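You operate a simulated robot arm through the tools that you are given. There is no shell and no other tool.

The job below is to be done with a simulated robot arm. You get a single attempt, and the scene is never put back.

Task
Unhook the red-dot and blue-dot carriages; push red to mark 1, blue to mark 3.
Fine: put the brake on first; leave both pins up.

The check looks at the end state, three seconds after you hand in, the way a careful person would. Anything else that was tipped, shoved, dropped, spilled or broken makes it a failure.

Robot
A 7-joint arm with a fingered hand, fixed in place. Base frame: the origin is at the foot of the arm, x ahead of it, y to its left, z up. Lengths are in cm, angles in degrees, forces in N, time in s.
With the tool pointing down near the work surface it reaches from about 30 to 70 cm from the base axis. Its first joint turns from -166.0 to 166.0 degrees. Payload 4 kg.
The TCP is the grasp point between the finger pads, 2.6 cm short of the fingertips. In the tool frame z runs along the fingers and y along their closing line. Largest opening 14.8 cm; the body of the gripper starts 7.3 cm behind the TCP. The gripper is a hand of 3 fingers: y runs from the thumb to the fingers, the wrist lies at [0, 0, -23.9] in the tool frame, and closing takes about 1.5 s.
Orientation is told as [roll, pitch, yaw] about the base's x, y, z axes, in that order, counted from this pose: with the fingers straight down and closing along the base's y, the tool's x points along the base's -x, its y along +y and its z along -z.

Tools
- The arm moves only by the tool arm_command. Its argument "steps" is a list that holds one entry, the list of rows, each a list of 7 numbers: the finger opening in cm, from 0 to 14.8, then the shift along the tool's x, y, z in units of 250 mm (1.0 is 250 mm), then the turn, a rotation vector about the tool's x, y, z in units of 60 degrees (1.0 is 60 degrees). In form: [[[grip, tx, ty, tz, ax, ay, az], ...]]. A call has 1 to 20 rows; each row is the pose to reach, as a shift and turn from the pose commanded when the call began, along the tool's axes at that moment. A call with a number of a shift or a turn outside -1 to 1 is refused whole. A row lasts 0.2 s, in which the tool goes at most 5 cm and 8.6 degrees; a call with a longer step from one row to the next is refused whole, and so is a gripper value outside its range. Where a pose cannot be reached the arm comes as near as it can. A force on the tool above 50 N (or 10 N above the force at the start of the call, whichever is more), or a blocked arm, ends the call early, and 0.2 s more pass. The fingers move at their own pace (about 7.2 cm/s each) and stop on an object; they squeeze with about 21 N. The grip force told is the motor's: it shows also when the fingers shut on nothing. Time passes only in rows, and 0.2 s behind the last, so rows that repeat a pose let the fingers close. It gives the time, the measured TCP pose, the force on the tool (base axes), the opening and the grip force at its end, in the units of the frame above (readings bear some noise), with the torque about the TCP (base axes, N m) and any sound that the robot's microphone picked up.
- Cameras (640 x 400 px; columns grow to the right, rows downward): "scene" is fixed at [39.87, -65.13, 165.21]; the picture's right is [0.51, 0.86, 0.00], its down [0.71, -0.42, -0.56] and it looks along [-0.48, 0.28, -0.83] (base axes); focal length 253 px, centre (320, 200). "wrist" rides on the gripper at [6.8, -3.9, -9] in the tool frame; the picture's right is [0.50, 0.87, 0.00], its down [-0.66, 0.38, -0.65] and it looks along [-0.57, 0.33, 0.76] (tool axes); focal length 222 px, centre (320, 200). There is no depth. A picture from a camera that has moved, and an enlarged one, comes with that camera's place and axes in the base frame and with its lens.
- get_image(camera): a new picture of that camera. The clock stands still meanwhile.
- slide_trunk(by): slides the trunk up (or, below 0, down) by that many cm; the arm rides with it, the base frame stays. It gives what a move gives, with no picture.
- hand_shape(shape): the hand has 3 fingers and takes this shape, open, in about a second: jaw (thumb against the fingers, like two jaws); tri (thumb and two fingers); tip (a fingertip pinch); poke (one finger out to press); point (the index stretched); flat (the hand flat); cup (the hand cupped); fist (a fist). The gripper value then closes the fingers along that shape, each until it touches; the sizes above hold for jaw. It gives what a move gives, with no picture.
- close_up(camera, box): a new picture of the part [left, top, right, bottom] of that camera's present view, enlarged. The clock stands still meanwhile.
- hand_in(): hands the job in; it is judged then, once.

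Nothing tells you positions but the pictures and the camera data. Unless the task says otherwise, let go and move clear before handing in.

The tools are called by a JSON object that holds its "op" and its "data". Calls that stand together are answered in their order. arm_command: Moves the arm, as the interface text tells. Its arguments: {"type":"object","properties":{"steps":{"type":"array"}},"required":["steps"]} The other tools are called the same way: slide_trunk (by) slides the trunk up or down; hand_shape (shape) gives the hand a shape; get_image (camera) takes a picture; close_up (camera, box) takes an enlarged picture of a part of a camera's view; hand_in () hands the job in.

At the start:

```text
t: 0.0
tool_pos: [5.27, -39.28, 127.46]
tool_rot: [-0.1, 0.0, 0.2]
wrist_force: [0.5, 0.5, -0.2]
ft_torque: [0.05, -0.01, 0.0]
grip_width: 14.79
gripper_force: 0.1
shape: jaw
trunk travel left (down, up): [-52.5, 6.5]
```

scene: 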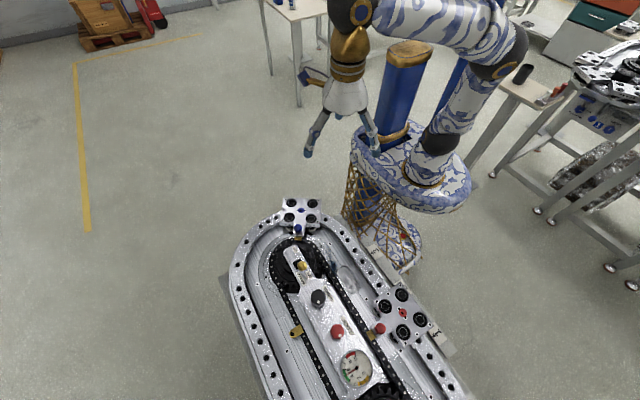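
wrist: 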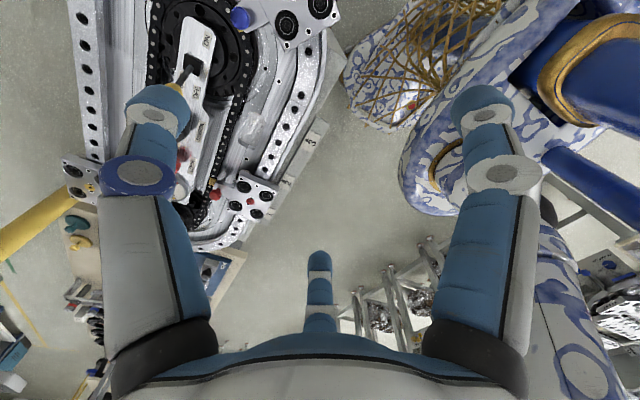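

I see an oval carriage track with a chain in the middle, a red-dot carriage, a blue-dot carriage, and some levers and knobs on a central plate. I'll take enlarged pictures first to understand the parts.

{"op": "close_up", "data": {"camera": "scene", "box": [220, 180, 480, 400]}}

{"op": "close_up", "data": {"camera": "scene", "box": [260, 180, 360, 250]}}

{"op": "close_up", "data": {"camera": "scene", "box": [270, 240, 370, 310]}}

{"op": "close_up", "data": {"camera": "scene", "box": [280, 300, 400, 400]}}

{"op": "close_up", "data": {"camera": "scene", "box": [360, 270, 480, 370]}}

{"op": "close_up", "data": {"camera": "wrist", "box": [50, 0, 350, 250]}}

```text
1.82 times, centred on (350, 290) of scene
camera zoom: at [39.87, -65.13, 165.21], right [0.51, 0.86, 0.0], down [0.71, -0.42, -0.56], along [-0.48, 0.28, -0.83], focal length 459 px, centre (266, 36)
```

zoom: 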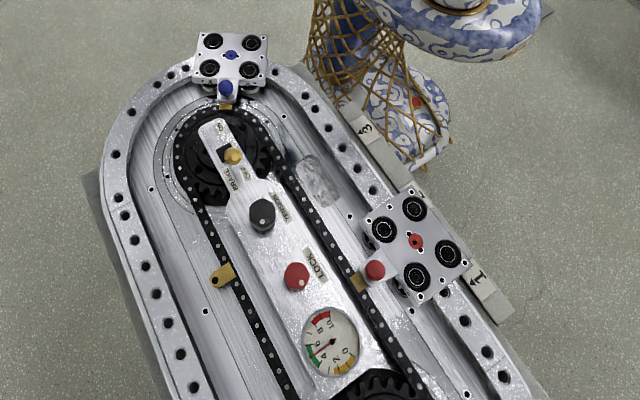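

```text
5.71 times, centred on (310, 215) of scene
camera zoom: at [39.87, -65.13, 165.21], right [0.51, 0.86, 0.0], down [0.71, -0.42, -0.56], along [-0.48, 0.28, -0.83], focal length 1444 px, centre (377, 114)
```

zoom: 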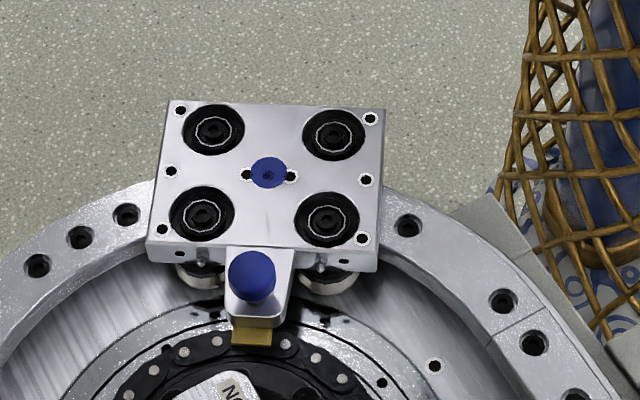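

```text
5.71 times, centred on (320, 275) of scene
camera zoom: at [39.87, -65.13, 165.21], right [0.51, 0.86, 0.0], down [0.71, -0.42, -0.56], along [-0.48, 0.28, -0.83], focal length 1444 px, centre (320, -229)
```

zoom: 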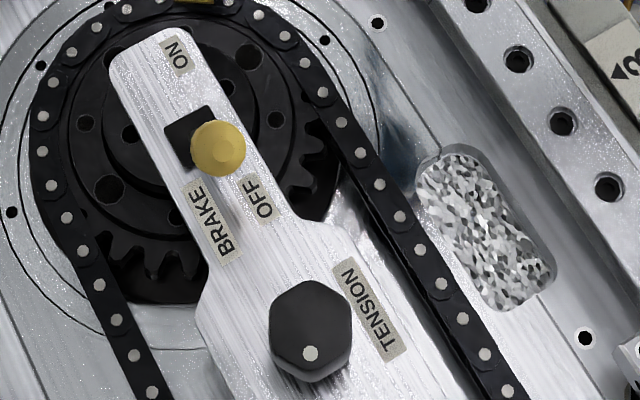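

```text
4.00 times, centred on (340, 350) of scene
camera zoom: at [39.87, -65.13, 165.21], right [0.51, 0.86, 0.0], down [0.71, -0.42, -0.56], along [-0.48, 0.28, -0.83], focal length 1011 px, centre (240, -400)
```

zoom: 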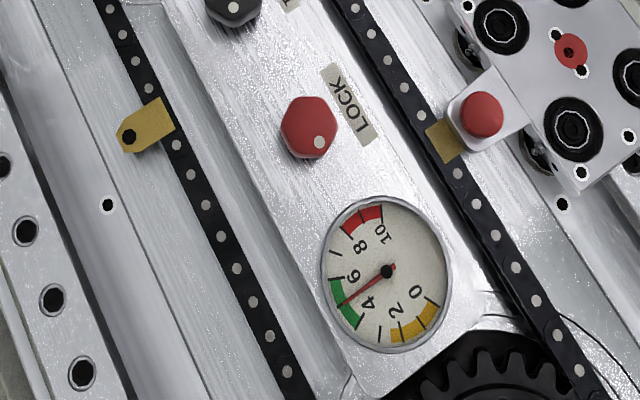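

```text
4.00 times, centred on (420, 320) of scene
camera zoom: at [39.87, -65.13, 165.21], right [0.51, 0.86, 0.0], down [0.71, -0.42, -0.56], along [-0.48, 0.28, -0.83], focal length 1011 px, centre (-80, -280)
```

zoom: 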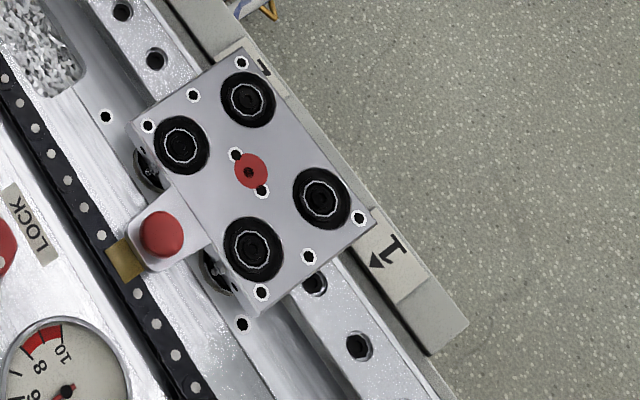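

```text
1.60 times, centred on (200, 125) of wrist
camera zoom: at [-1.37, -43.19, 136.57], right [-0.5, 0.87, 0.0], down [0.66, 0.38, 0.65], along [0.57, 0.33, -0.76], focal length 355 px, centre (512, 320)
```

zoom: 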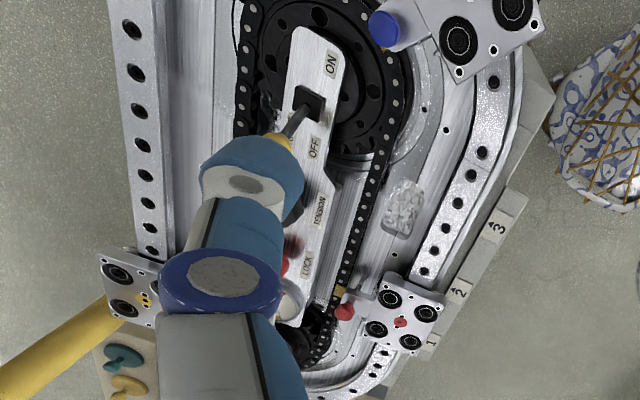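

The track's centre plate lies near (15…45, -58), the red pin near (40, -48, 96) and the blue pin near (5, -53, 96). The marks sit along y≈-34. I'll zoom in on the marks and the brake from both cameras before moving.

{"op": "close_up", "data": {"camera": "wrist", "box": [210, 90, 340, 230]}}

{"op": "close_up", "data": {"camera": "wrist", "box": [140, 0, 240, 100]}}

{"op": "close_up", "data": {"camera": "wrist", "box": [40, 120, 240, 270]}}

{"op": "close_up", "data": {"camera": "scene", "box": [280, 0, 540, 180]}}

{"op": "close_up", "data": {"camera": "scene", "box": [350, 225, 450, 295]}}

```text
2.86 times, centred on (275, 160) of wrist
camera zoom: at [-1.37, -43.19, 136.57], right [-0.5, 0.87, 0.0], down [0.66, 0.38, 0.65], along [0.57, 0.33, -0.76], focal length 635 px, centre (449, 314)
```

zoom: 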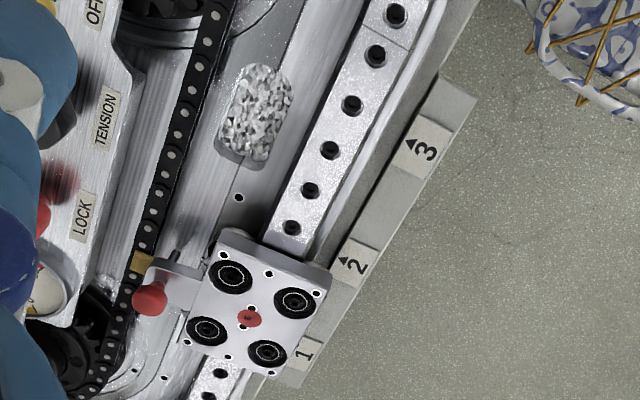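

```text
4.00 times, centred on (190, 50) of wrist
camera zoom: at [-1.37, -43.19, 136.57], right [-0.5, 0.87, 0.0], down [0.66, 0.38, 0.65], along [0.57, 0.33, -0.76], focal length 888 px, centre (840, 800)
```

zoom: 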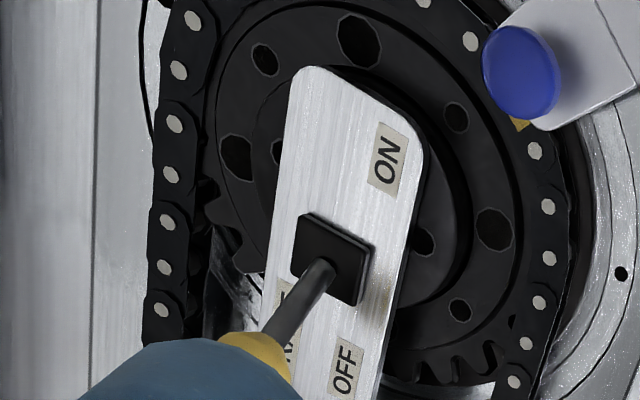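

```text
2.67 times, centred on (140, 195) of wrist
camera zoom: at [-1.37, -43.19, 136.57], right [-0.5, 0.87, 0.0], down [0.66, 0.38, 0.65], along [0.57, 0.33, -0.76], focal length 592 px, centre (800, 213)
```

zoom: 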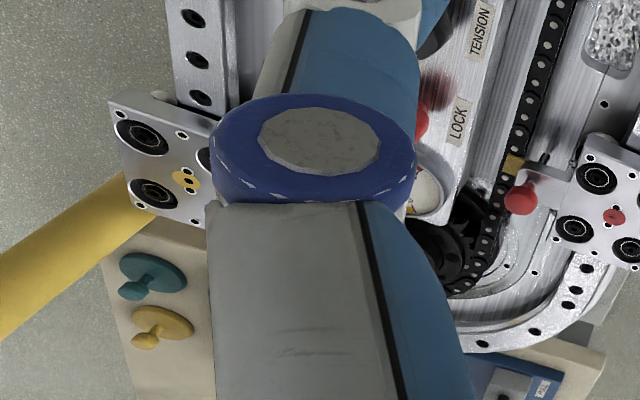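

```text
2.22 times, centred on (410, 90) of scene
camera zoom: at [39.87, -65.13, 165.21], right [0.51, 0.86, 0.0], down [0.71, -0.42, -0.56], along [-0.48, 0.28, -0.83], focal length 562 px, centre (120, 444)
```

zoom: 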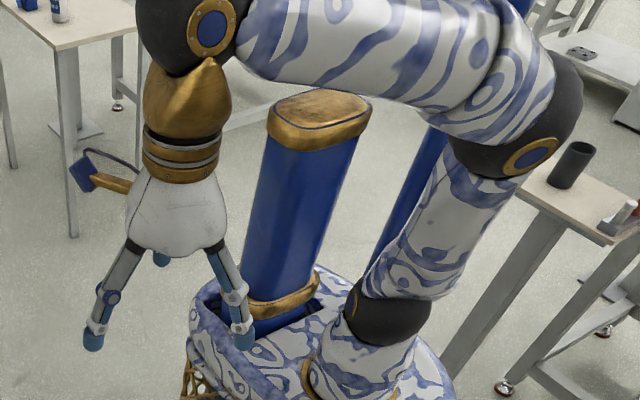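

```text
5.71 times, centred on (400, 260) of scene
camera zoom: at [39.87, -65.13, 165.21], right [0.51, 0.86, 0.0], down [0.71, -0.42, -0.56], along [-0.48, 0.28, -0.83], focal length 1444 px, centre (-137, -143)
```

zoom: 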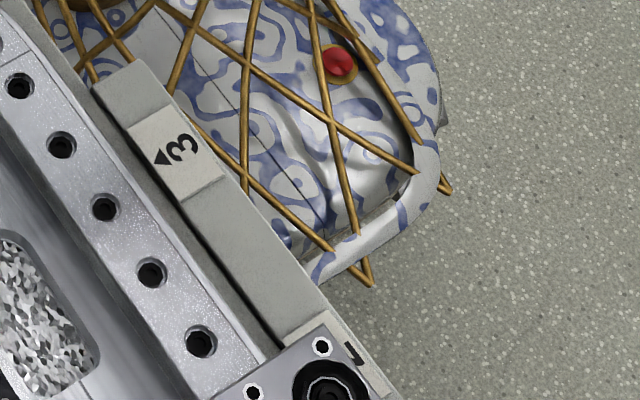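

Marks 1, 2 and 3 come out at about x = 49, 35 and 21, and the red carriage is now at x≈40. The brake lever leans toward OFF (+x). I'll try hand shapes in free air, looking for one to push with and one to pinch the pins.

{"op": "hand_shape", "data": {"shape": "poke"}}

{"op": "get_image", "data": {"camera": "wrist"}}

{"op": "close_up", "data": {"camera": "scene", "box": [280, 0, 540, 180]}}

{"op": "hand_shape", "data": {"shape": "tip"}}

{"op": "get_image", "data": {"camera": "wrist"}}

{"op": "close_up", "data": {"camera": "scene", "box": [280, 0, 540, 180]}}

```text
t: 0.9
tool_pos: [5.21, -39.32, 127.46]
tool_rot: [-0.1, 0.0, 0.0]
wrist_force: [0.3, 0.6, 0.7]
ft_torque: [0.04, 0.01, -0.01]
grip_width: 0.0
gripper_force: 0.0
shape: poke
trunk travel left (down, up): [-52.5, 6.5]
```

```text
taken
camera wrist: at [-1.37, -43.19, 136.57], right [-0.5, 0.87, 0.0], down [0.66, 0.38, 0.65], along [0.57, 0.33, -0.76], focal length 222 px, centre (320, 200)
```

wrist: 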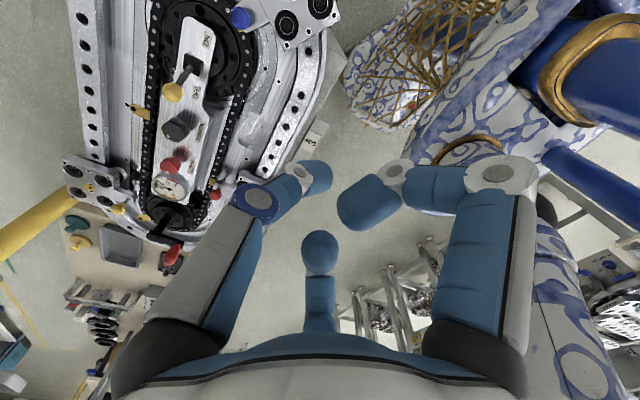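

```text
2.22 times, centred on (410, 90) of scene
camera zoom: at [39.87, -65.13, 165.21], right [0.51, 0.86, 0.0], down [0.71, -0.42, -0.56], along [-0.48, 0.28, -0.83], focal length 562 px, centre (120, 444)
```

zoom: 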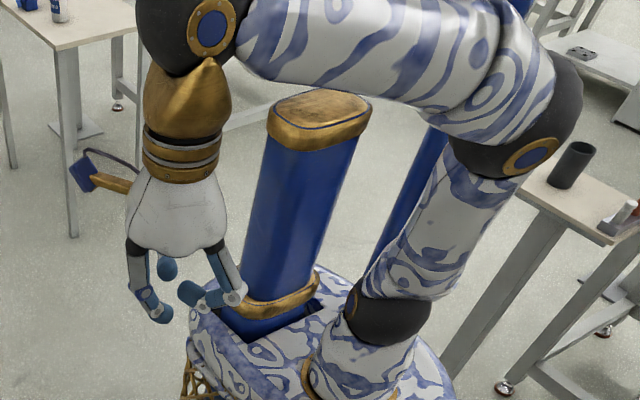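

```text
t: 1.8
tool_pos: [5.33, -39.12, 127.53]
tool_rot: [0.0, 0.0, 0.1]
wrist_force: [0.5, -0.3, -0.7]
ft_torque: [-0.01, 0.0, -0.01]
grip_width: 14.79
gripper_force: 0.0
shape: tip
trunk travel left (down, up): [-52.5, 6.5]
```

```text
taken
camera wrist: at [-1.37, -43.19, 136.57], right [-0.5, 0.87, 0.0], down [0.66, 0.38, 0.65], along [0.57, 0.33, -0.76], focal length 222 px, centre (320, 200)
```

wrist: 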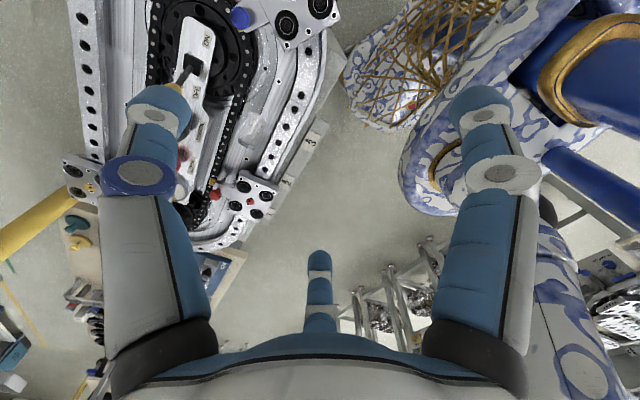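

```text
2.22 times, centred on (410, 90) of scene
camera zoom: at [39.87, -65.13, 165.21], right [0.51, 0.86, 0.0], down [0.71, -0.42, -0.56], along [-0.48, 0.28, -0.83], focal length 562 px, centre (120, 444)
```

zoom: 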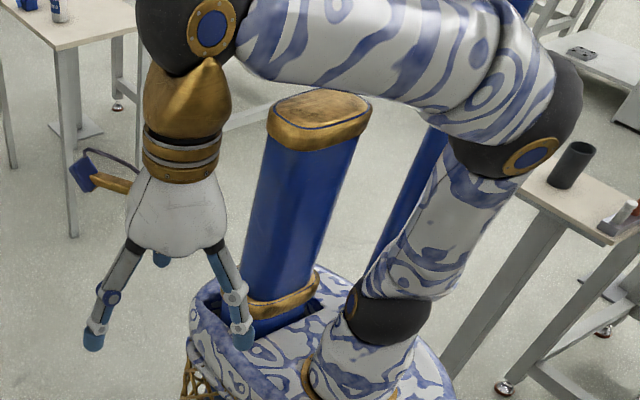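

In the air, poke curls the fingers in, while tip looks like three spread fingers. I'll close the tip shape in free air to see where the fingertips meet.

{"op": "arm_command", "data": {"steps": [[[3, 0, 0, 0, 0, 0, 0], [3, 0, 0, 0, 0, 0, 0], [3, 0, 0, 0, 0, 0, 0], [3, 0, 0, 0, 0, 0, 0], [3, 0, 0, 0, 0, 0, 0], [3, 0, 0, 0, 0, 0, 0], [3, 0, 0, 0, 0, 0, 0]]]}}

{"op": "get_image", "data": {"camera": "wrist"}}

{"op": "close_up", "data": {"camera": "scene", "box": [290, 60, 420, 170]}}

{"op": "arm_command", "data": {"steps": [[[0, 0, 0, 0, 0, 0, 0], [0, 0, 0, 0, 0, 0, 0], [0, 0, 0, 0, 0, 0, 0], [0, 0, 0, 0, 0, 0, 0], [0, 0, 0, 0, 0, 0, 0], [0, 0, 0, 0, 0, 0, 0], [0, 0, 0, 0, 0, 0, 0]]]}}

{"op": "get_image", "data": {"camera": "wrist"}}

{"op": "close_up", "data": {"camera": "scene", "box": [290, 60, 420, 170]}}

```text
t: 3.4
tool_pos: [5.4, -39.26, 127.52]
tool_rot: [0.0, 0.0, 0.1]
wrist_force: [0.0, -0.1, 0.6]
ft_torque: [-0.03, -0.02, 0.0]
grip_width: 3.02
gripper_force: 0.0
shape: tip
trunk travel left (down, up): [-52.5, 6.5]
```

```text
taken
camera wrist: at [-1.36, -43.19, 136.57], right [-0.5, 0.87, 0.0], down [0.66, 0.38, 0.65], along [0.57, 0.33, -0.76], focal length 222 px, centre (320, 200)
```

wrist: 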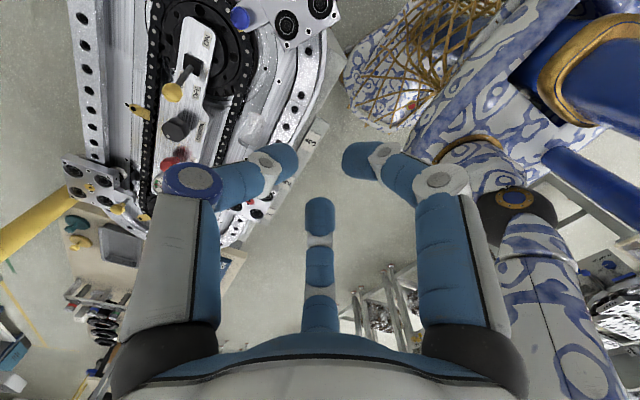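

```text
3.64 times, centred on (355, 115) of scene
camera zoom: at [39.87, -65.13, 165.21], right [0.51, 0.86, 0.0], down [0.71, -0.42, -0.56], along [-0.48, 0.28, -0.83], focal length 919 px, centre (193, 509)
```

zoom: 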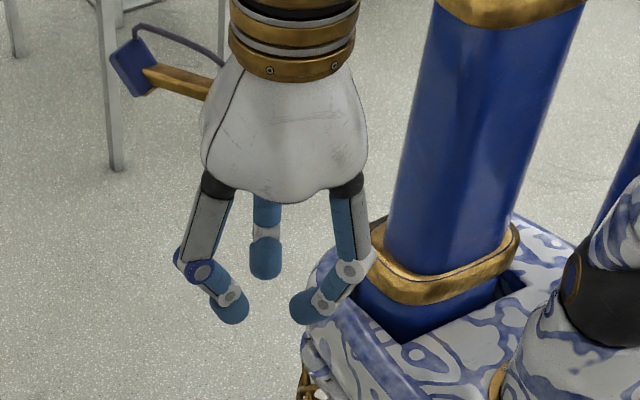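

```text
t: 5.0
tool_pos: [5.37, -39.24, 127.57]
tool_rot: [0.1, 0.0, 0.1]
wrist_force: [-0.8, -0.6, -0.6]
ft_torque: [-0.02, -0.02, 0.02]
grip_width: 0.0
gripper_force: 20.9
shape: tip
trunk travel left (down, up): [-52.5, 6.5]
```

```text
taken
camera wrist: at [-1.37, -43.19, 136.57], right [-0.5, 0.87, 0.0], down [0.66, 0.38, 0.65], along [0.57, 0.33, -0.76], focal length 222 px, centre (320, 200)
```

wrist: 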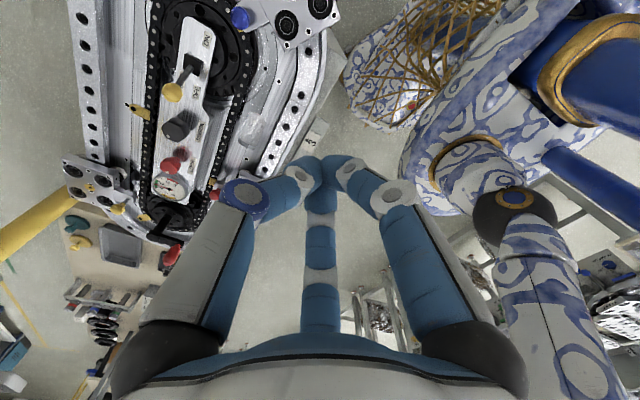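

```text
3.64 times, centred on (355, 115) of scene
camera zoom: at [39.87, -65.13, 165.21], right [0.51, 0.86, 0.0], down [0.71, -0.42, -0.56], along [-0.48, 0.28, -0.83], focal length 919 px, centre (193, 509)
```

zoom: 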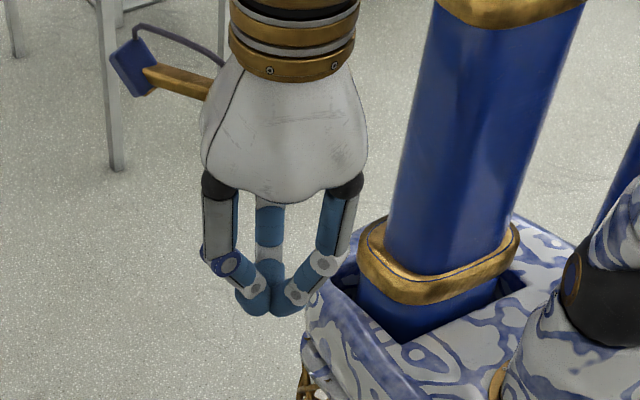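

In tip shape the three closed fingertips meet on the tool axis about 2.6–3 cm past the TCP, so I can use it to push and to pinch. Next I'll move the closed hand above the brake lever at about (24, -58), turning it so two fingers straddle the push direction (-x).

{"op": "arm_command", "data": {"steps": [[[0, -0.075, -0.075, 0, 0, 0, -0.075], [0, -0.15, -0.15, 0, 0, 0, -0.15], [0, -0.225, -0.225, 0, 0, 0, -0.225], [0, -0.3, -0.3, 0, 0, 0, -0.3], [0, -0.375, -0.375, 0, 0, 0, -0.375], [0, -0.45, -0.45, 0, 0, 0, -0.45], [0, -0.525, -0.525, 0, 0, 0, -0.525], [0, -0.6, -0.6, 0, 0, 0, -0.6], [0, -0.675, -0.675, 0, 0, 0, -0.675], [0, -0.75, -0.75, 0, 0, 0, -0.75], [0, -0.75, -0.75, 0, 0, 0, -0.75]]]}}

{"op": "get_image", "data": {"camera": "wrist"}}

{"op": "get_image", "data": {"camera": "scene"}}

```text
t: 7.4
tool_pos: [22.38, -51.01, 123.69]
tool_rot: [0.1, 0.0, 45.1]
wrist_force: [0.0, 0.0, -0.8]
ft_torque: [0.01, -0.03, 0.01]
grip_width: 0.02
gripper_force: 20.9
shape: tip
out of reach, approached as far as the arm can: row 6, 7, 8, 9, 10, 11
trunk travel left (down, up): [-52.5, 6.5]
```

```text
taken
camera wrist: at [20.34, -58.61, 132.78], right [-0.97, 0.26, 0.0], down [0.2, 0.73, 0.65], along [0.17, 0.63, -0.76], focal length 222 px, centre (320, 200)
```

wrist: 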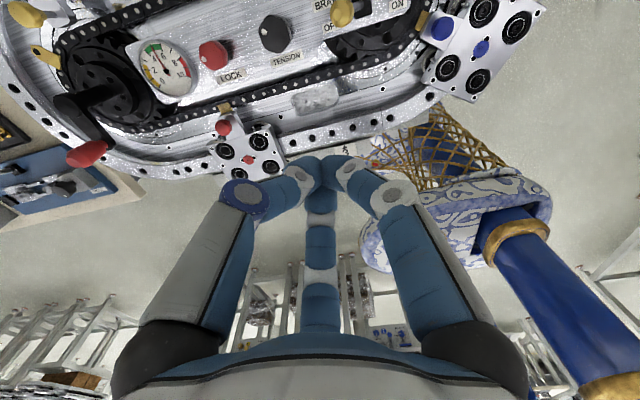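

```text
taken
```

scene: 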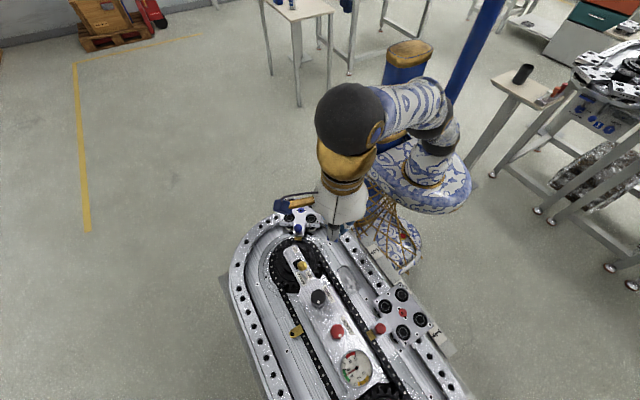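

The arm can't reach that far at this height, so I'll lower the hand with the arm rather than the trunk to gain reach.

{"op": "arm_command", "data": {"steps": [[[0, 0, 0, 0.1, 0, 0, 0], [0, 0, 0, 0.2, 0, 0, 0], [0, 0, 0, 0.3, 0, 0, 0], [0, 0, 0, 0.4, 0, 0, 0], [0, 0, 0, 0.5, 0, 0, 0], [0, 0, 0, 0.5, 0, 0, 0]]]}}

{"op": "get_image", "data": {"camera": "wrist"}}

{"op": "get_image", "data": {"camera": "scene"}}

```text
t: 8.8
tool_pos: [21.61, -51.12, 111.11]
tool_rot: [0.0, 0.0, 45.1]
wrist_force: [-0.8, 0.3, 0.1]
ft_torque: [-0.01, -0.01, -0.01]
grip_width: 0.02
gripper_force: 21.6
shape: tip
trunk travel left (down, up): [-52.5, 6.5]
```

```text
taken
camera wrist: at [19.63, -58.7, 120.1], right [-0.97, 0.26, 0.0], down [0.2, 0.73, 0.65], along [0.17, 0.63, -0.76], focal length 222 px, centre (320, 200)
```

wrist: 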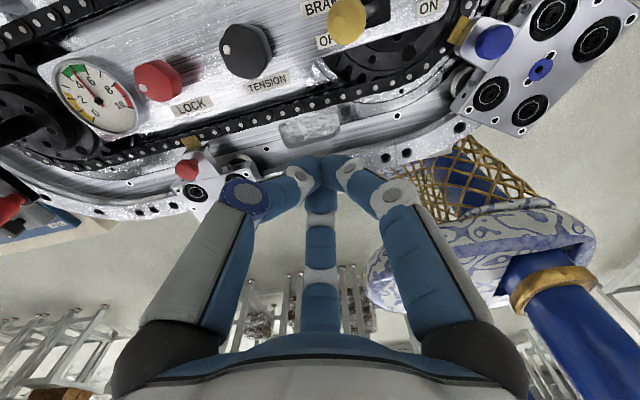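

```text
taken
```

scene: 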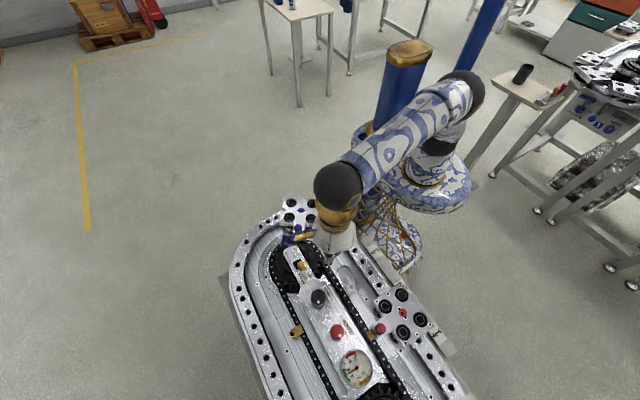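

The lever ball is at about (17.8, -57.7, 100.3) with radius 1.4, and the TENSION knob top is at z≈97 at x≈26.4. I'll finish the turn and place the closed tips at x≈22.3, between the two, still high.

{"op": "arm_command", "data": {"steps": [[[0, 0.025, -0.037, 0, 0, 0, -0.125], [0, 0.05, -0.074, 0, 0, 0, -0.25], [0, 0.076, -0.11, 0, 0, 0, -0.375], [0, 0.102, -0.147, 0, 0, 0, -0.5], [0, 0.128, -0.184, 0, 0, 0, -0.625], [0, 0.153, -0.2206, 0, 0, 0, -0.75], [0, 0.153, -0.2206, 0, 0, 0, -0.75]]]}}

{"op": "get_image", "data": {"camera": "wrist"}}

{"op": "close_up", "data": {"camera": "scene", "box": [240, 180, 400, 290]}}

```text
t: 10.4
tool_pos: [23.06, -57.92, 110.95]
tool_rot: [0.0, 0.0, 90.3]
wrist_force: [0.2, -0.6, 0.1]
ft_torque: [0.03, 0.0, 0.0]
grip_width: 0.02
gripper_force: 20.6
shape: tip
trunk travel left (down, up): [-52.5, 6.5]
```

```text
taken
camera wrist: at [26.97, -64.65, 120.08], right [-0.86, -0.5, 0.0], down [-0.38, 0.65, 0.65], along [-0.33, 0.57, -0.76], focal length 222 px, centre (320, 200)
```

wrist: 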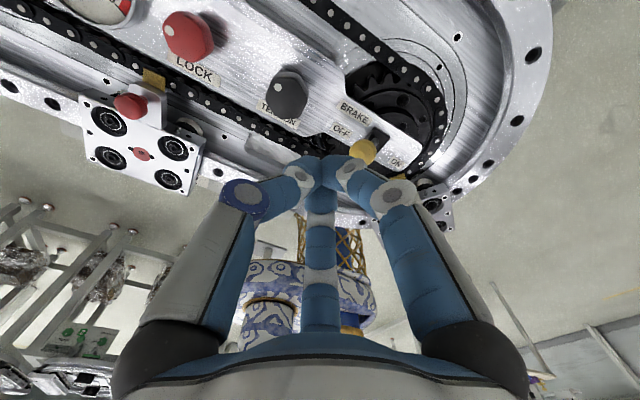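

```text
3.64 times, centred on (320, 235) of scene
camera zoom: at [39.87, -65.13, 165.21], right [0.51, 0.86, 0.0], down [0.71, -0.42, -0.56], along [-0.48, 0.28, -0.83], focal length 919 px, centre (320, 73)
```

zoom: 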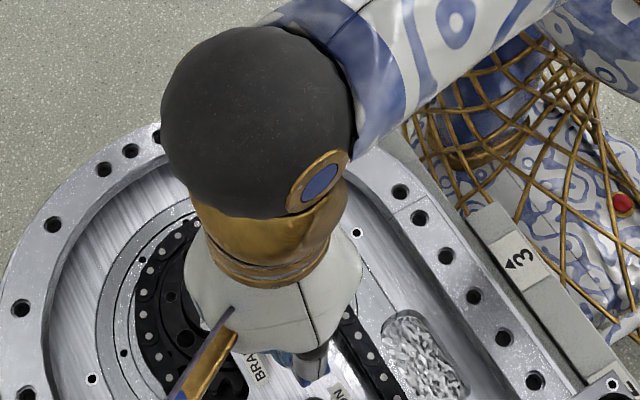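

The ball is confirmed near (17.9, -57.6). I'll lower the closed tips straight down beside it, then look.

{"op": "arm_command", "data": {"steps": [[[0, -0.012, 0.01, 0.09, 0, 0, 0], [0, -0.012, 0.01, 0.18, 0, 0, 0], [0, -0.012, 0.01, 0.26, 0, 0, 0], [0, -0.012, 0.01, 0.32, 0, 0, 0], [0, -0.012, 0.01, 0.37, 0, 0, 0], [0, -0.012, 0.01, 0.37, 0, 0, 0]]]}}

{"op": "get_image", "data": {"camera": "wrist"}}

{"op": "close_up", "data": {"camera": "wrist", "box": [240, 60, 440, 200]}}

```text
t: 11.8
tool_pos: [22.7, -57.62, 101.77]
tool_rot: [0.0, 0.0, 90.2]
wrist_force: [0.0, 0.2, 0.6]
ft_torque: [-0.03, 0.0, 0.02]
grip_width: 0.0
gripper_force: 21.4
shape: tip
trunk travel left (down, up): [-52.5, 6.5]
```

```text
taken
camera wrist: at [26.65, -64.43, 110.9], right [-0.87, -0.5, 0.0], down [-0.38, 0.66, 0.65], along [-0.33, 0.57, -0.76], focal length 222 px, centre (320, 200)
```

wrist: 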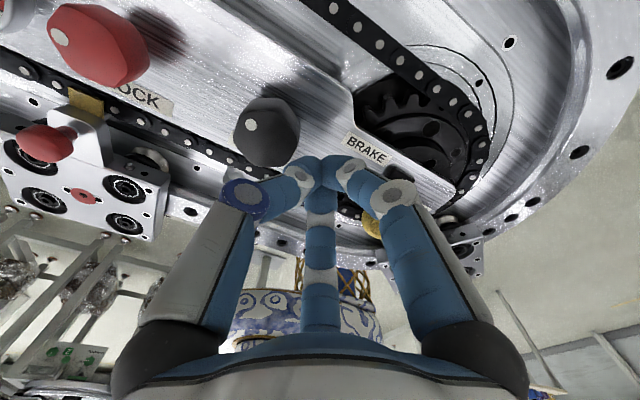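

```text
2.86 times, centred on (340, 130) of wrist
camera zoom: at [26.65, -64.43, 110.9], right [-0.87, -0.5, 0.0], down [-0.38, 0.66, 0.65], along [-0.33, 0.57, -0.76], focal length 635 px, centre (263, 400)
```

zoom: 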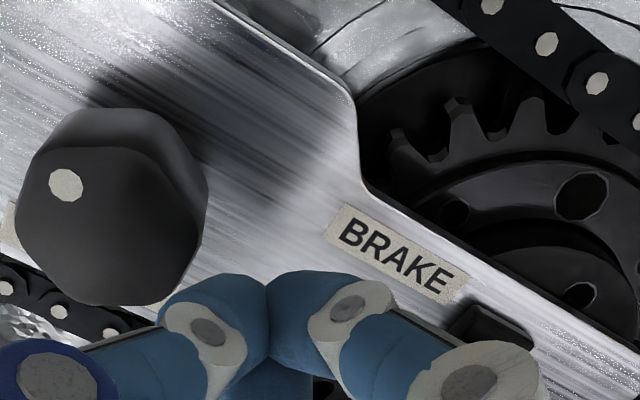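

The closed tips are beside the ball, so I'll push slowly toward ON (-x).

{"op": "arm_command", "data": {"steps": [[[0, 0, 0.024, 0, 0, 0, 0], [0, 0, 0.048, 0, 0, 0, 0], [0, 0, 0.072, 0, 0, 0, 0], [0, 0, 0.096, 0, 0, 0, 0], [0, 0, 0.12, 0, 0, 0, 0], [0, 0, 0.144, 0, 0, 0, 0], [0, 0, 0.168, 0, 0, 0, 0], [0, 0, 0.192, 0, 0, 0, 0], [0, 0, 0.216, 0, 0, 0, 0], [0, 0, 0.24, 0, 0, 0, 0]]]}}

{"op": "get_image", "data": {"camera": "wrist"}}

{"op": "close_up", "data": {"camera": "scene", "box": [260, 220, 360, 300]}}

```text
t: 14.0
tool_pos: [16.69, -57.62, 101.72]
tool_rot: [0.1, 0.1, 90.0]
wrist_force: [-0.2, -0.7, -0.4]
ft_torque: [-0.01, 0.01, -0.04]
grip_width: 0.0
gripper_force: 21.1
shape: tip
trunk travel left (down, up): [-52.5, 6.5]
```

```text
taken
camera wrist: at [20.67, -64.48, 110.76], right [-0.87, -0.5, 0.0], down [-0.38, 0.66, 0.65], along [-0.33, 0.57, -0.76], focal length 222 px, centre (320, 200)
```

wrist: 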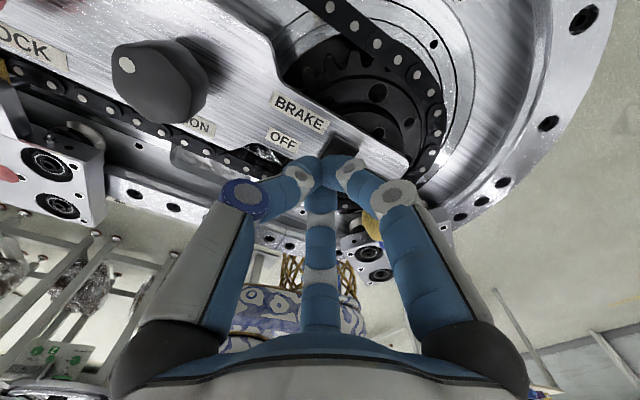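

```text
5.00 times, centred on (310, 260) of scene
camera zoom: at [39.87, -65.13, 165.21], right [0.51, 0.86, 0.0], down [0.71, -0.42, -0.56], along [-0.48, 0.28, -0.83], focal length 1263 px, centre (370, -100)
```

zoom: 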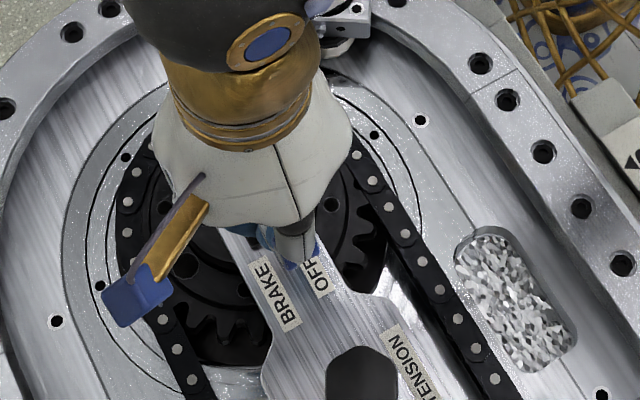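

The lever seems to have moved across, and the ball now shows at about x≈11.5. I'll push a little further to make sure it's fully seated, watching the force.

{"op": "arm_command", "data": {"steps": [[[0, 0, 0.016, 0, 0, 0, 0], [0, 0, 0.032, 0, 0, 0, 0], [0, 0, 0.048, 0, 0, 0, 0], [0, 0, 0.06, 0, 0, 0, 0]]]}}

{"op": "close_up", "data": {"camera": "wrist", "box": [260, 100, 460, 260]}}

```text
t: 15.0
tool_pos: [15.26, -57.62, 101.78]
tool_rot: [0.0, 0.1, 90.0]
wrist_force: [-0.4, 0.2, -0.2]
ft_torque: [-0.02, 0.01, -0.02]
grip_width: 0.0
gripper_force: 20.8
shape: tip
trunk travel left (down, up): [-52.5, 6.5]
```

```text
2.50 times, centred on (360, 180) of wrist
camera zoom: at [19.16, -64.38, 110.85], right [-0.87, -0.5, 0.0], down [-0.38, 0.66, 0.65], along [-0.33, 0.57, -0.76], focal length 555 px, centre (220, 250)
```

zoom: 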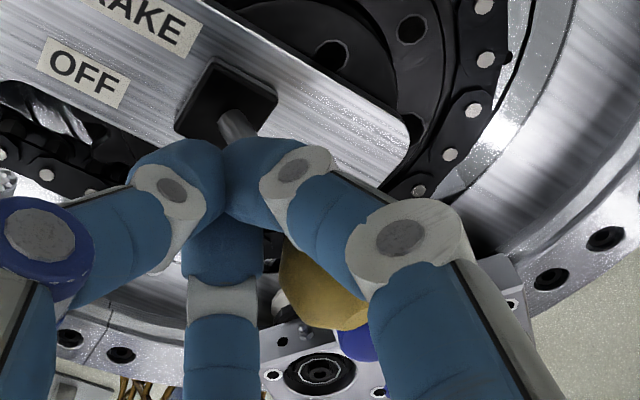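

{"op": "arm_command", "data": {"steps": [[[0, 0, 0.01, 0, 0, 0, 0], [0, 0, 0.02, 0, 0, 0, 0], [0, 0, 0.03, 0, 0, 0, 0]]]}}

{"op": "close_up", "data": {"camera": "wrist", "box": [260, 100, 460, 260]}}

```text
t: 15.8
tool_pos: [14.53, -57.69, 101.6]
tool_rot: [0.1, 0.0, 90.1]
wrist_force: [0.7, -0.4, 0.7]
ft_torque: [0.03, -0.01, -0.05]
grip_width: 0.01
gripper_force: 20.6
shape: tip
trunk travel left (down, up): [-52.5, 6.5]
```

```text
2.50 times, centred on (360, 180) of wrist
camera zoom: at [18.51, -64.52, 110.79], right [-0.87, -0.5, 0.0], down [-0.38, 0.66, 0.65], along [-0.33, 0.57, -0.76], focal length 555 px, centre (220, 250)
```

zoom: 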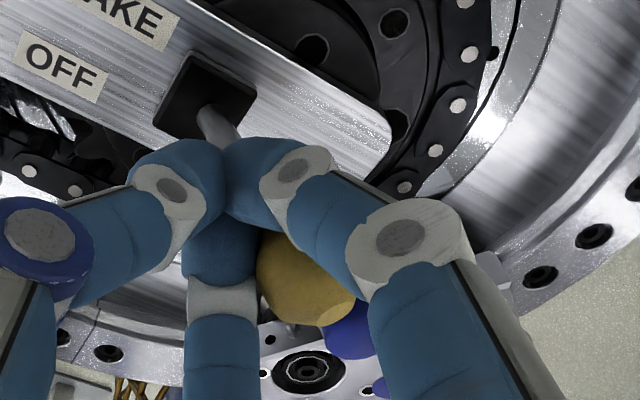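

{"op": "arm_command", "data": {"steps": [[[0, 0, 0.01, 0, 0, 0, 0], [0, 0, 0.02, 0, 0, 0, 0], [0, 0, 0.03, 0, 0, 0, 0], [0, 0, 0.04, 0, 0, 0, 0]]]}}

{"op": "close_up", "data": {"camera": "wrist", "box": [260, 100, 460, 260]}}

```text
t: 16.8
tool_pos: [13.81, -57.53, 101.7]
tool_rot: [-0.1, 0.0, 90.2]
wrist_force: [13.7, -0.5, 3.7]
ft_torque: [-0.01, -0.29, -0.03]
grip_width: 0.0
gripper_force: 21.1
shape: tip
trunk travel left (down, up): [-52.5, 6.5]
```

```text
2.50 times, centred on (360, 180) of wrist
camera zoom: at [17.82, -64.38, 110.76], right [-0.86, -0.5, 0.0], down [-0.38, 0.65, 0.65], along [-0.33, 0.56, -0.76], focal length 555 px, centre (220, 250)
```

zoom: 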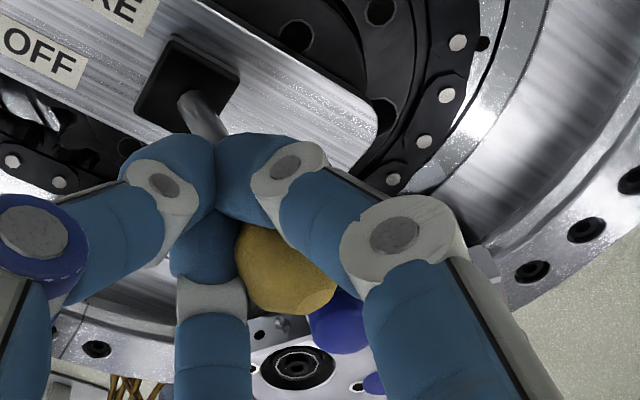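

The lever meets a hard stop of about 14 N at ON. I'll back off, rise, and check that it stays there.

{"op": "arm_command", "data": {"steps": [[[0, 0, -0.04, 0, 0, 0, 0], [0, 0, -0.1, 0, 0, 0, 0], [0, 0, -0.16, -0.05, 0, 0, 0], [0, 0, -0.2, -0.15, 0, 0, 0], [0, 0, -0.24, -0.25, 0, 0, 0], [0, 0, -0.3, -0.36, 0, 0, 0], [0, 0, -0.3, -0.36, 0, 0, 0]]]}}

{"op": "get_image", "data": {"camera": "wrist"}}

{"op": "close_up", "data": {"camera": "wrist", "box": [300, 60, 460, 200]}}

```text
t: 18.4
tool_pos: [21.07, -57.55, 110.68]
tool_rot: [0.0, 0.0, 90.1]
wrist_force: [0.0, -0.6, -0.8]
ft_torque: [-0.01, -0.01, 0.0]
grip_width: 0.0
gripper_force: 21.6
shape: tip
trunk travel left (down, up): [-52.5, 6.5]
```

```text
taken
camera wrist: at [24.93, -64.39, 119.71], right [-0.87, -0.5, 0.0], down [-0.38, 0.66, 0.65], along [-0.33, 0.57, -0.76], focal length 222 px, centre (320, 200)
```

wrist: 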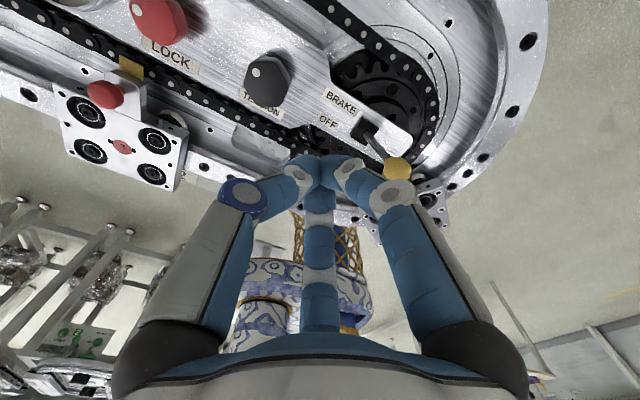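

```text
2.86 times, centred on (380, 130) of wrist
camera zoom: at [24.93, -64.39, 119.71], right [-0.87, -0.5, 0.0], down [-0.38, 0.66, 0.65], along [-0.33, 0.57, -0.76], focal length 635 px, centre (149, 400)
```

zoom: 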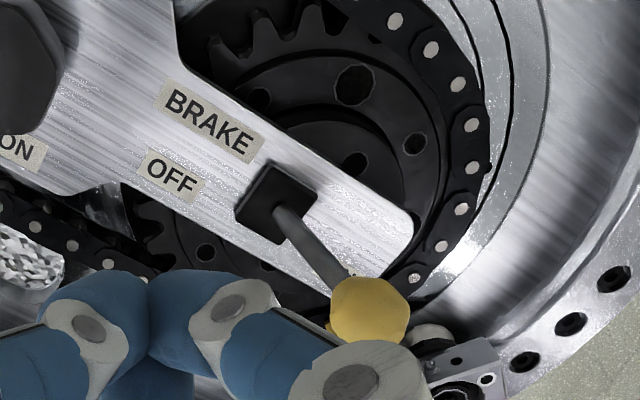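

The brake is ON and holding. Next I'll move the hand above the red pin at about (40, -48.2), turning back toward yaw 0.

{"op": "arm_command", "data": {"steps": [[[0, -0.037, -0.076, 0, 0, 0, 0.075], [0, -0.075, -0.151, 0, 0, 0, 0.15], [0, -0.112, -0.227, 0, 0, 0, 0.225], [0, -0.15, -0.303, 0, 0, 0, 0.3], [0, -0.187, -0.379, 0, 0, 0, 0.375], [0, -0.224, -0.454, 0, 0, 0, 0.45], [0, -0.262, -0.53, 0, 0, 0, 0.525], [0, -0.299, -0.606, 0, 0, 0, 0.6], [0, -0.337, -0.681, 0, 0, 0, 0.675], [0, -0.374, -0.757, 0, 0, 0, 0.75], [0, -0.374, -0.757, 0, 0, 0, 0.75]]]}}

{"op": "arm_command", "data": {"steps": [[[0, 0, 0, 0, 0, 0, 0.125], [0, 0, 0, 0, 0, 0, 0.25], [0, 0, 0, 0, 0, 0, 0.375], [0, 0, 0, 0, 0, 0, 0.5], [0, 0, 0, 0, 0, 0, 0.625], [0, 0, 0, 0, 0, 0, 0.75], [0, 0, 0, 0, 0, 0, 0.75]]]}}

{"op": "get_image", "data": {"camera": "wrist"}}

{"op": "get_image", "data": {"camera": "scene"}}

```text
t: 20.8
tool_pos: [39.95, -48.17, 110.76]
tool_rot: [0.0, 0.2, 45.0]
wrist_force: [0.2, 0.4, 0.6]
ft_torque: [0.06, 0.0, -0.02]
grip_width: 0.02
gripper_force: 21.2
shape: tip
trunk travel left (down, up): [-52.5, 6.5]
```

```text
t: 22.4
tool_pos: [33.92, -45.8, 108.81]
tool_rot: [-0.1, 0.0, 0.2]
wrist_force: [-0.4, -0.1, -0.2]
ft_torque: [0.02, -0.01, -0.04]
grip_width: 0.0
gripper_force: 21.2
shape: tip
out of reach, approached as far as the arm can: row 4, 5, 6, 7
trunk travel left (down, up): [-52.5, 6.5]
```

```text
taken
camera wrist: at [27.24, -49.82, 117.78], right [-0.5, 0.86, 0.0], down [0.65, 0.38, 0.65], along [0.57, 0.33, -0.76], focal length 222 px, centre (320, 200)
```

wrist: 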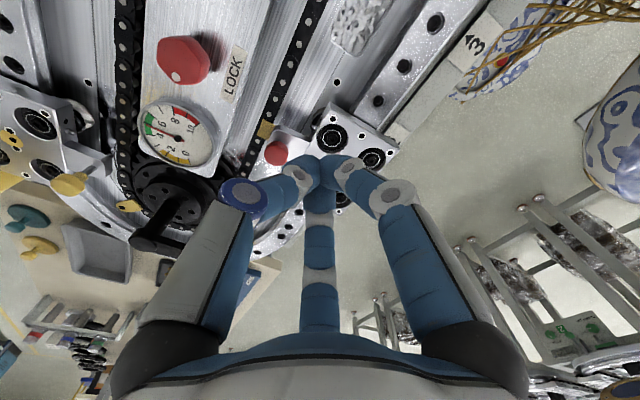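

```text
taken
```

scene: 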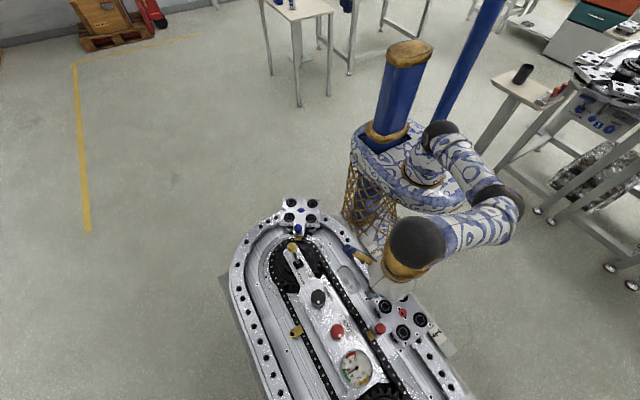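

At yaw 0 the wrist runs out of range. Because the three fingers are symmetric, yaw ≈ 120 should give the same layout. I'll study the red pin closely before choosing.

{"op": "close_up", "data": {"camera": "wrist", "box": [230, 100, 350, 190]}}

{"op": "close_up", "data": {"camera": "scene", "box": [360, 300, 420, 350]}}

```text
4.44 times, centred on (290, 145) of wrist
camera zoom: at [27.24, -49.82, 117.78], right [-0.5, 0.86, 0.0], down [0.65, 0.38, 0.65], along [0.57, 0.33, -0.76], focal length 987 px, centre (453, 444)
```

zoom: 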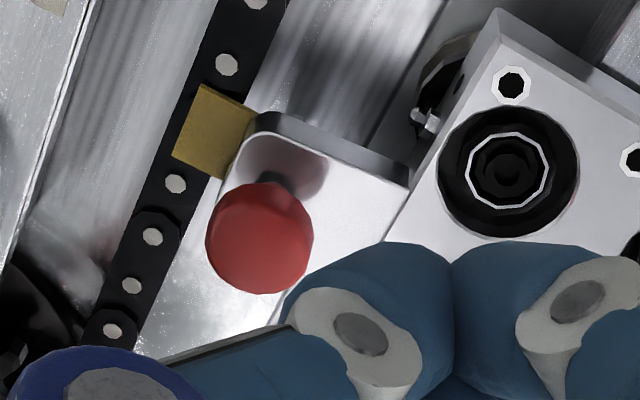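

```text
8.00 times, centred on (390, 325) of scene
camera zoom: at [39.87, -65.13, 165.21], right [0.51, 0.86, 0.0], down [0.71, -0.42, -0.56], along [-0.48, 0.28, -0.83], focal length 2022 px, centre (-240, -800)
```

zoom: 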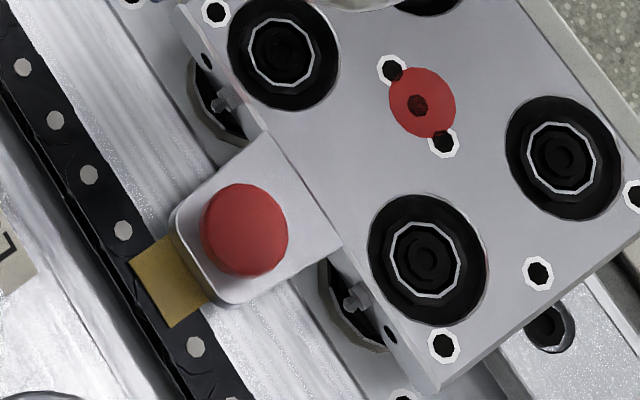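

The knob is a ball of radius about 1.3 at (40.1, -48.0, 96), standing on a thin neck above the plate (z≈93). That leaves room for the fingertips at z≈94.4 at any yaw, so I'll go back to yaw 45 above it and open to 6 cm.

{"op": "arm_command", "data": {"steps": [[[6, 0, 0, 0, 0, 0, -0.125], [6, -0.04, -0.01, 0, 0, 0, -0.25], [6, -0.1, -0.03, 0, 0, 0, -0.375], [6, -0.15, -0.05, 0, 0, 0, -0.5], [6, -0.2, -0.07, 0, 0, 0, -0.625], [6, -0.248, -0.086, 0, 0, 0, -0.75], [6, -0.248, -0.086, 0, 0, 0, -0.75]]]}}

{"op": "get_image", "data": {"camera": "wrist"}}

{"op": "close_up", "data": {"camera": "scene", "box": [340, 230, 460, 350]}}

```text
t: 24.0
tool_pos: [40.34, -47.88, 108.66]
tool_rot: [0.0, 0.1, 45.2]
wrist_force: [1.0, 0.6, -0.5]
ft_torque: [0.02, 0.0, -0.01]
grip_width: 5.95
gripper_force: 0.0
shape: tip
trunk travel left (down, up): [-52.5, 6.5]
```

```text
taken
camera wrist: at [38.35, -55.56, 117.79], right [-0.97, 0.26, 0.0], down [0.19, 0.73, 0.65], along [0.17, 0.63, -0.76], focal length 222 px, centre (320, 200)
```

wrist: 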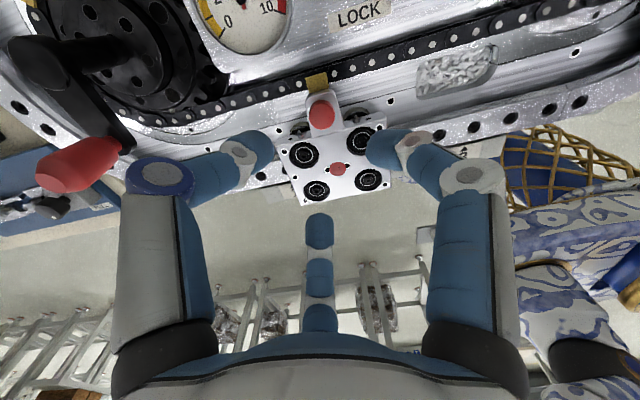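

```text
3.33 times, centred on (400, 290) of scene
camera zoom: at [39.87, -65.13, 165.21], right [0.51, 0.86, 0.0], down [0.71, -0.42, -0.56], along [-0.48, 0.28, -0.83], focal length 842 px, centre (53, -100)
```

zoom: 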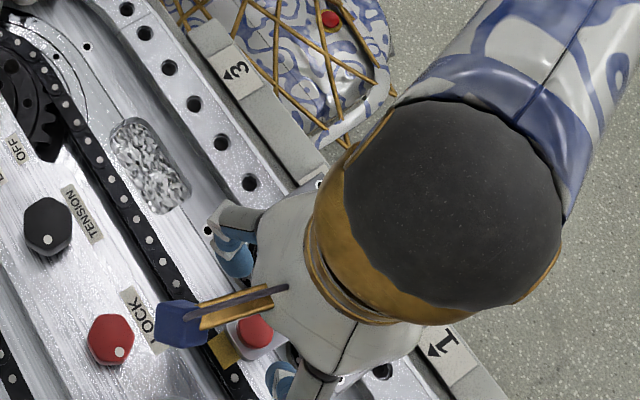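

The hand is centred over the red knob to within about 2 mm. I'll descend part-way with the fingers open, then check.

{"op": "arm_command", "data": {"steps": [[[6, 0, 0, 0.1, 0, 0, 0], [6, 0, 0, 0.2, 0, 0, 0], [6, 0, 0, 0.29, 0, 0, 0], [6, 0, 0, 0.34, 0, 0, 0], [6, 0, 0, 0.38, 0, 0, 0], [6, 0, 0, 0.38, 0, 0, 0]]]}}

{"op": "get_image", "data": {"camera": "wrist"}}

{"op": "close_up", "data": {"camera": "wrist", "box": [220, 90, 440, 260]}}

```text
t: 25.4
tool_pos: [40.28, -48.03, 99.29]
tool_rot: [0.0, 0.1, 45.1]
wrist_force: [-0.3, 0.0, -0.3]
ft_torque: [-0.02, 0.02, 0.03]
grip_width: 5.97
gripper_force: 0.0
shape: tip
trunk travel left (down, up): [-52.5, 6.5]
```

```text
taken
camera wrist: at [38.32, -55.5, 108.32], right [-0.97, 0.26, 0.0], down [0.2, 0.73, 0.65], along [0.17, 0.63, -0.76], focal length 222 px, centre (320, 200)
```

wrist: 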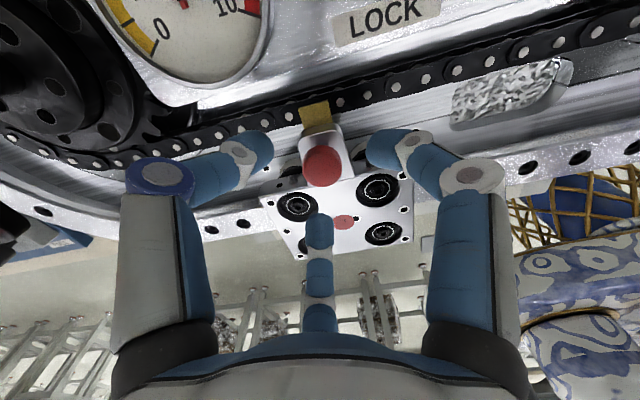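

```text
2.35 times, centred on (330, 175) of wrist
camera zoom: at [38.32, -55.5, 108.32], right [-0.97, 0.26, 0.0], down [0.2, 0.73, 0.65], along [0.17, 0.63, -0.76], focal length 523 px, centre (296, 259)
```

zoom: 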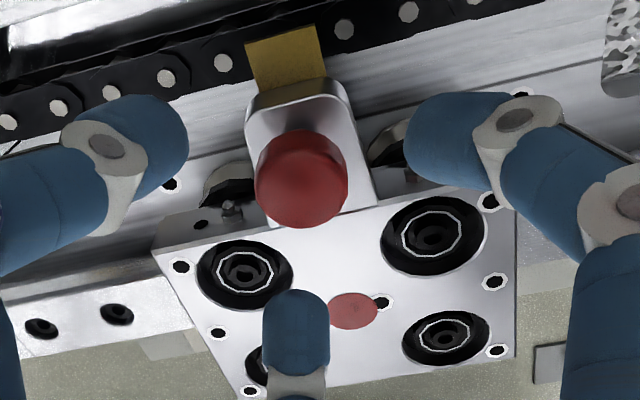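

{"op": "arm_command", "data": {"steps": [[[6, 0, 0, 0.03, 0, 0, 0], [6, 0, 0, 0.06, 0, 0, 0], [6, 0, 0, 0.088, 0, 0, 0], [6, 0, 0, 0.088, 0, 0, 0]]]}}

{"op": "close_up", "data": {"camera": "wrist", "box": [220, 90, 440, 260]}}

```text
t: 26.4
tool_pos: [40.07, -47.92, 96.96]
tool_rot: [0.1, 0.1, 45.1]
wrist_force: [-0.3, 0.7, -0.4]
ft_torque: [0.03, -0.01, 0.01]
grip_width: 5.95
gripper_force: 0.1
shape: tip
trunk travel left (down, up): [-52.5, 6.5]
```

```text
2.35 times, centred on (330, 175) of wrist
camera zoom: at [38.23, -55.53, 106.09], right [-0.97, 0.26, 0.0], down [0.2, 0.73, 0.65], along [0.17, 0.63, -0.76], focal length 523 px, centre (296, 259)
```

zoom: 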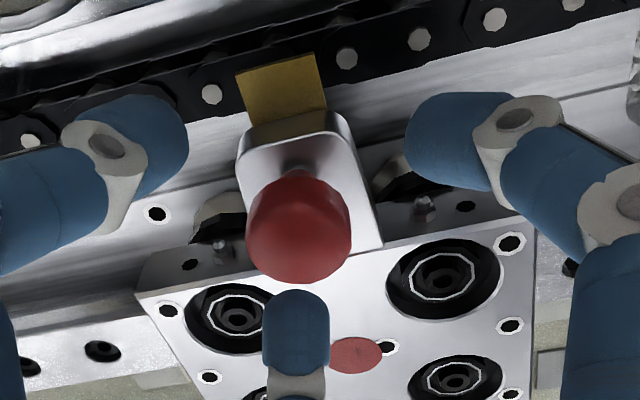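

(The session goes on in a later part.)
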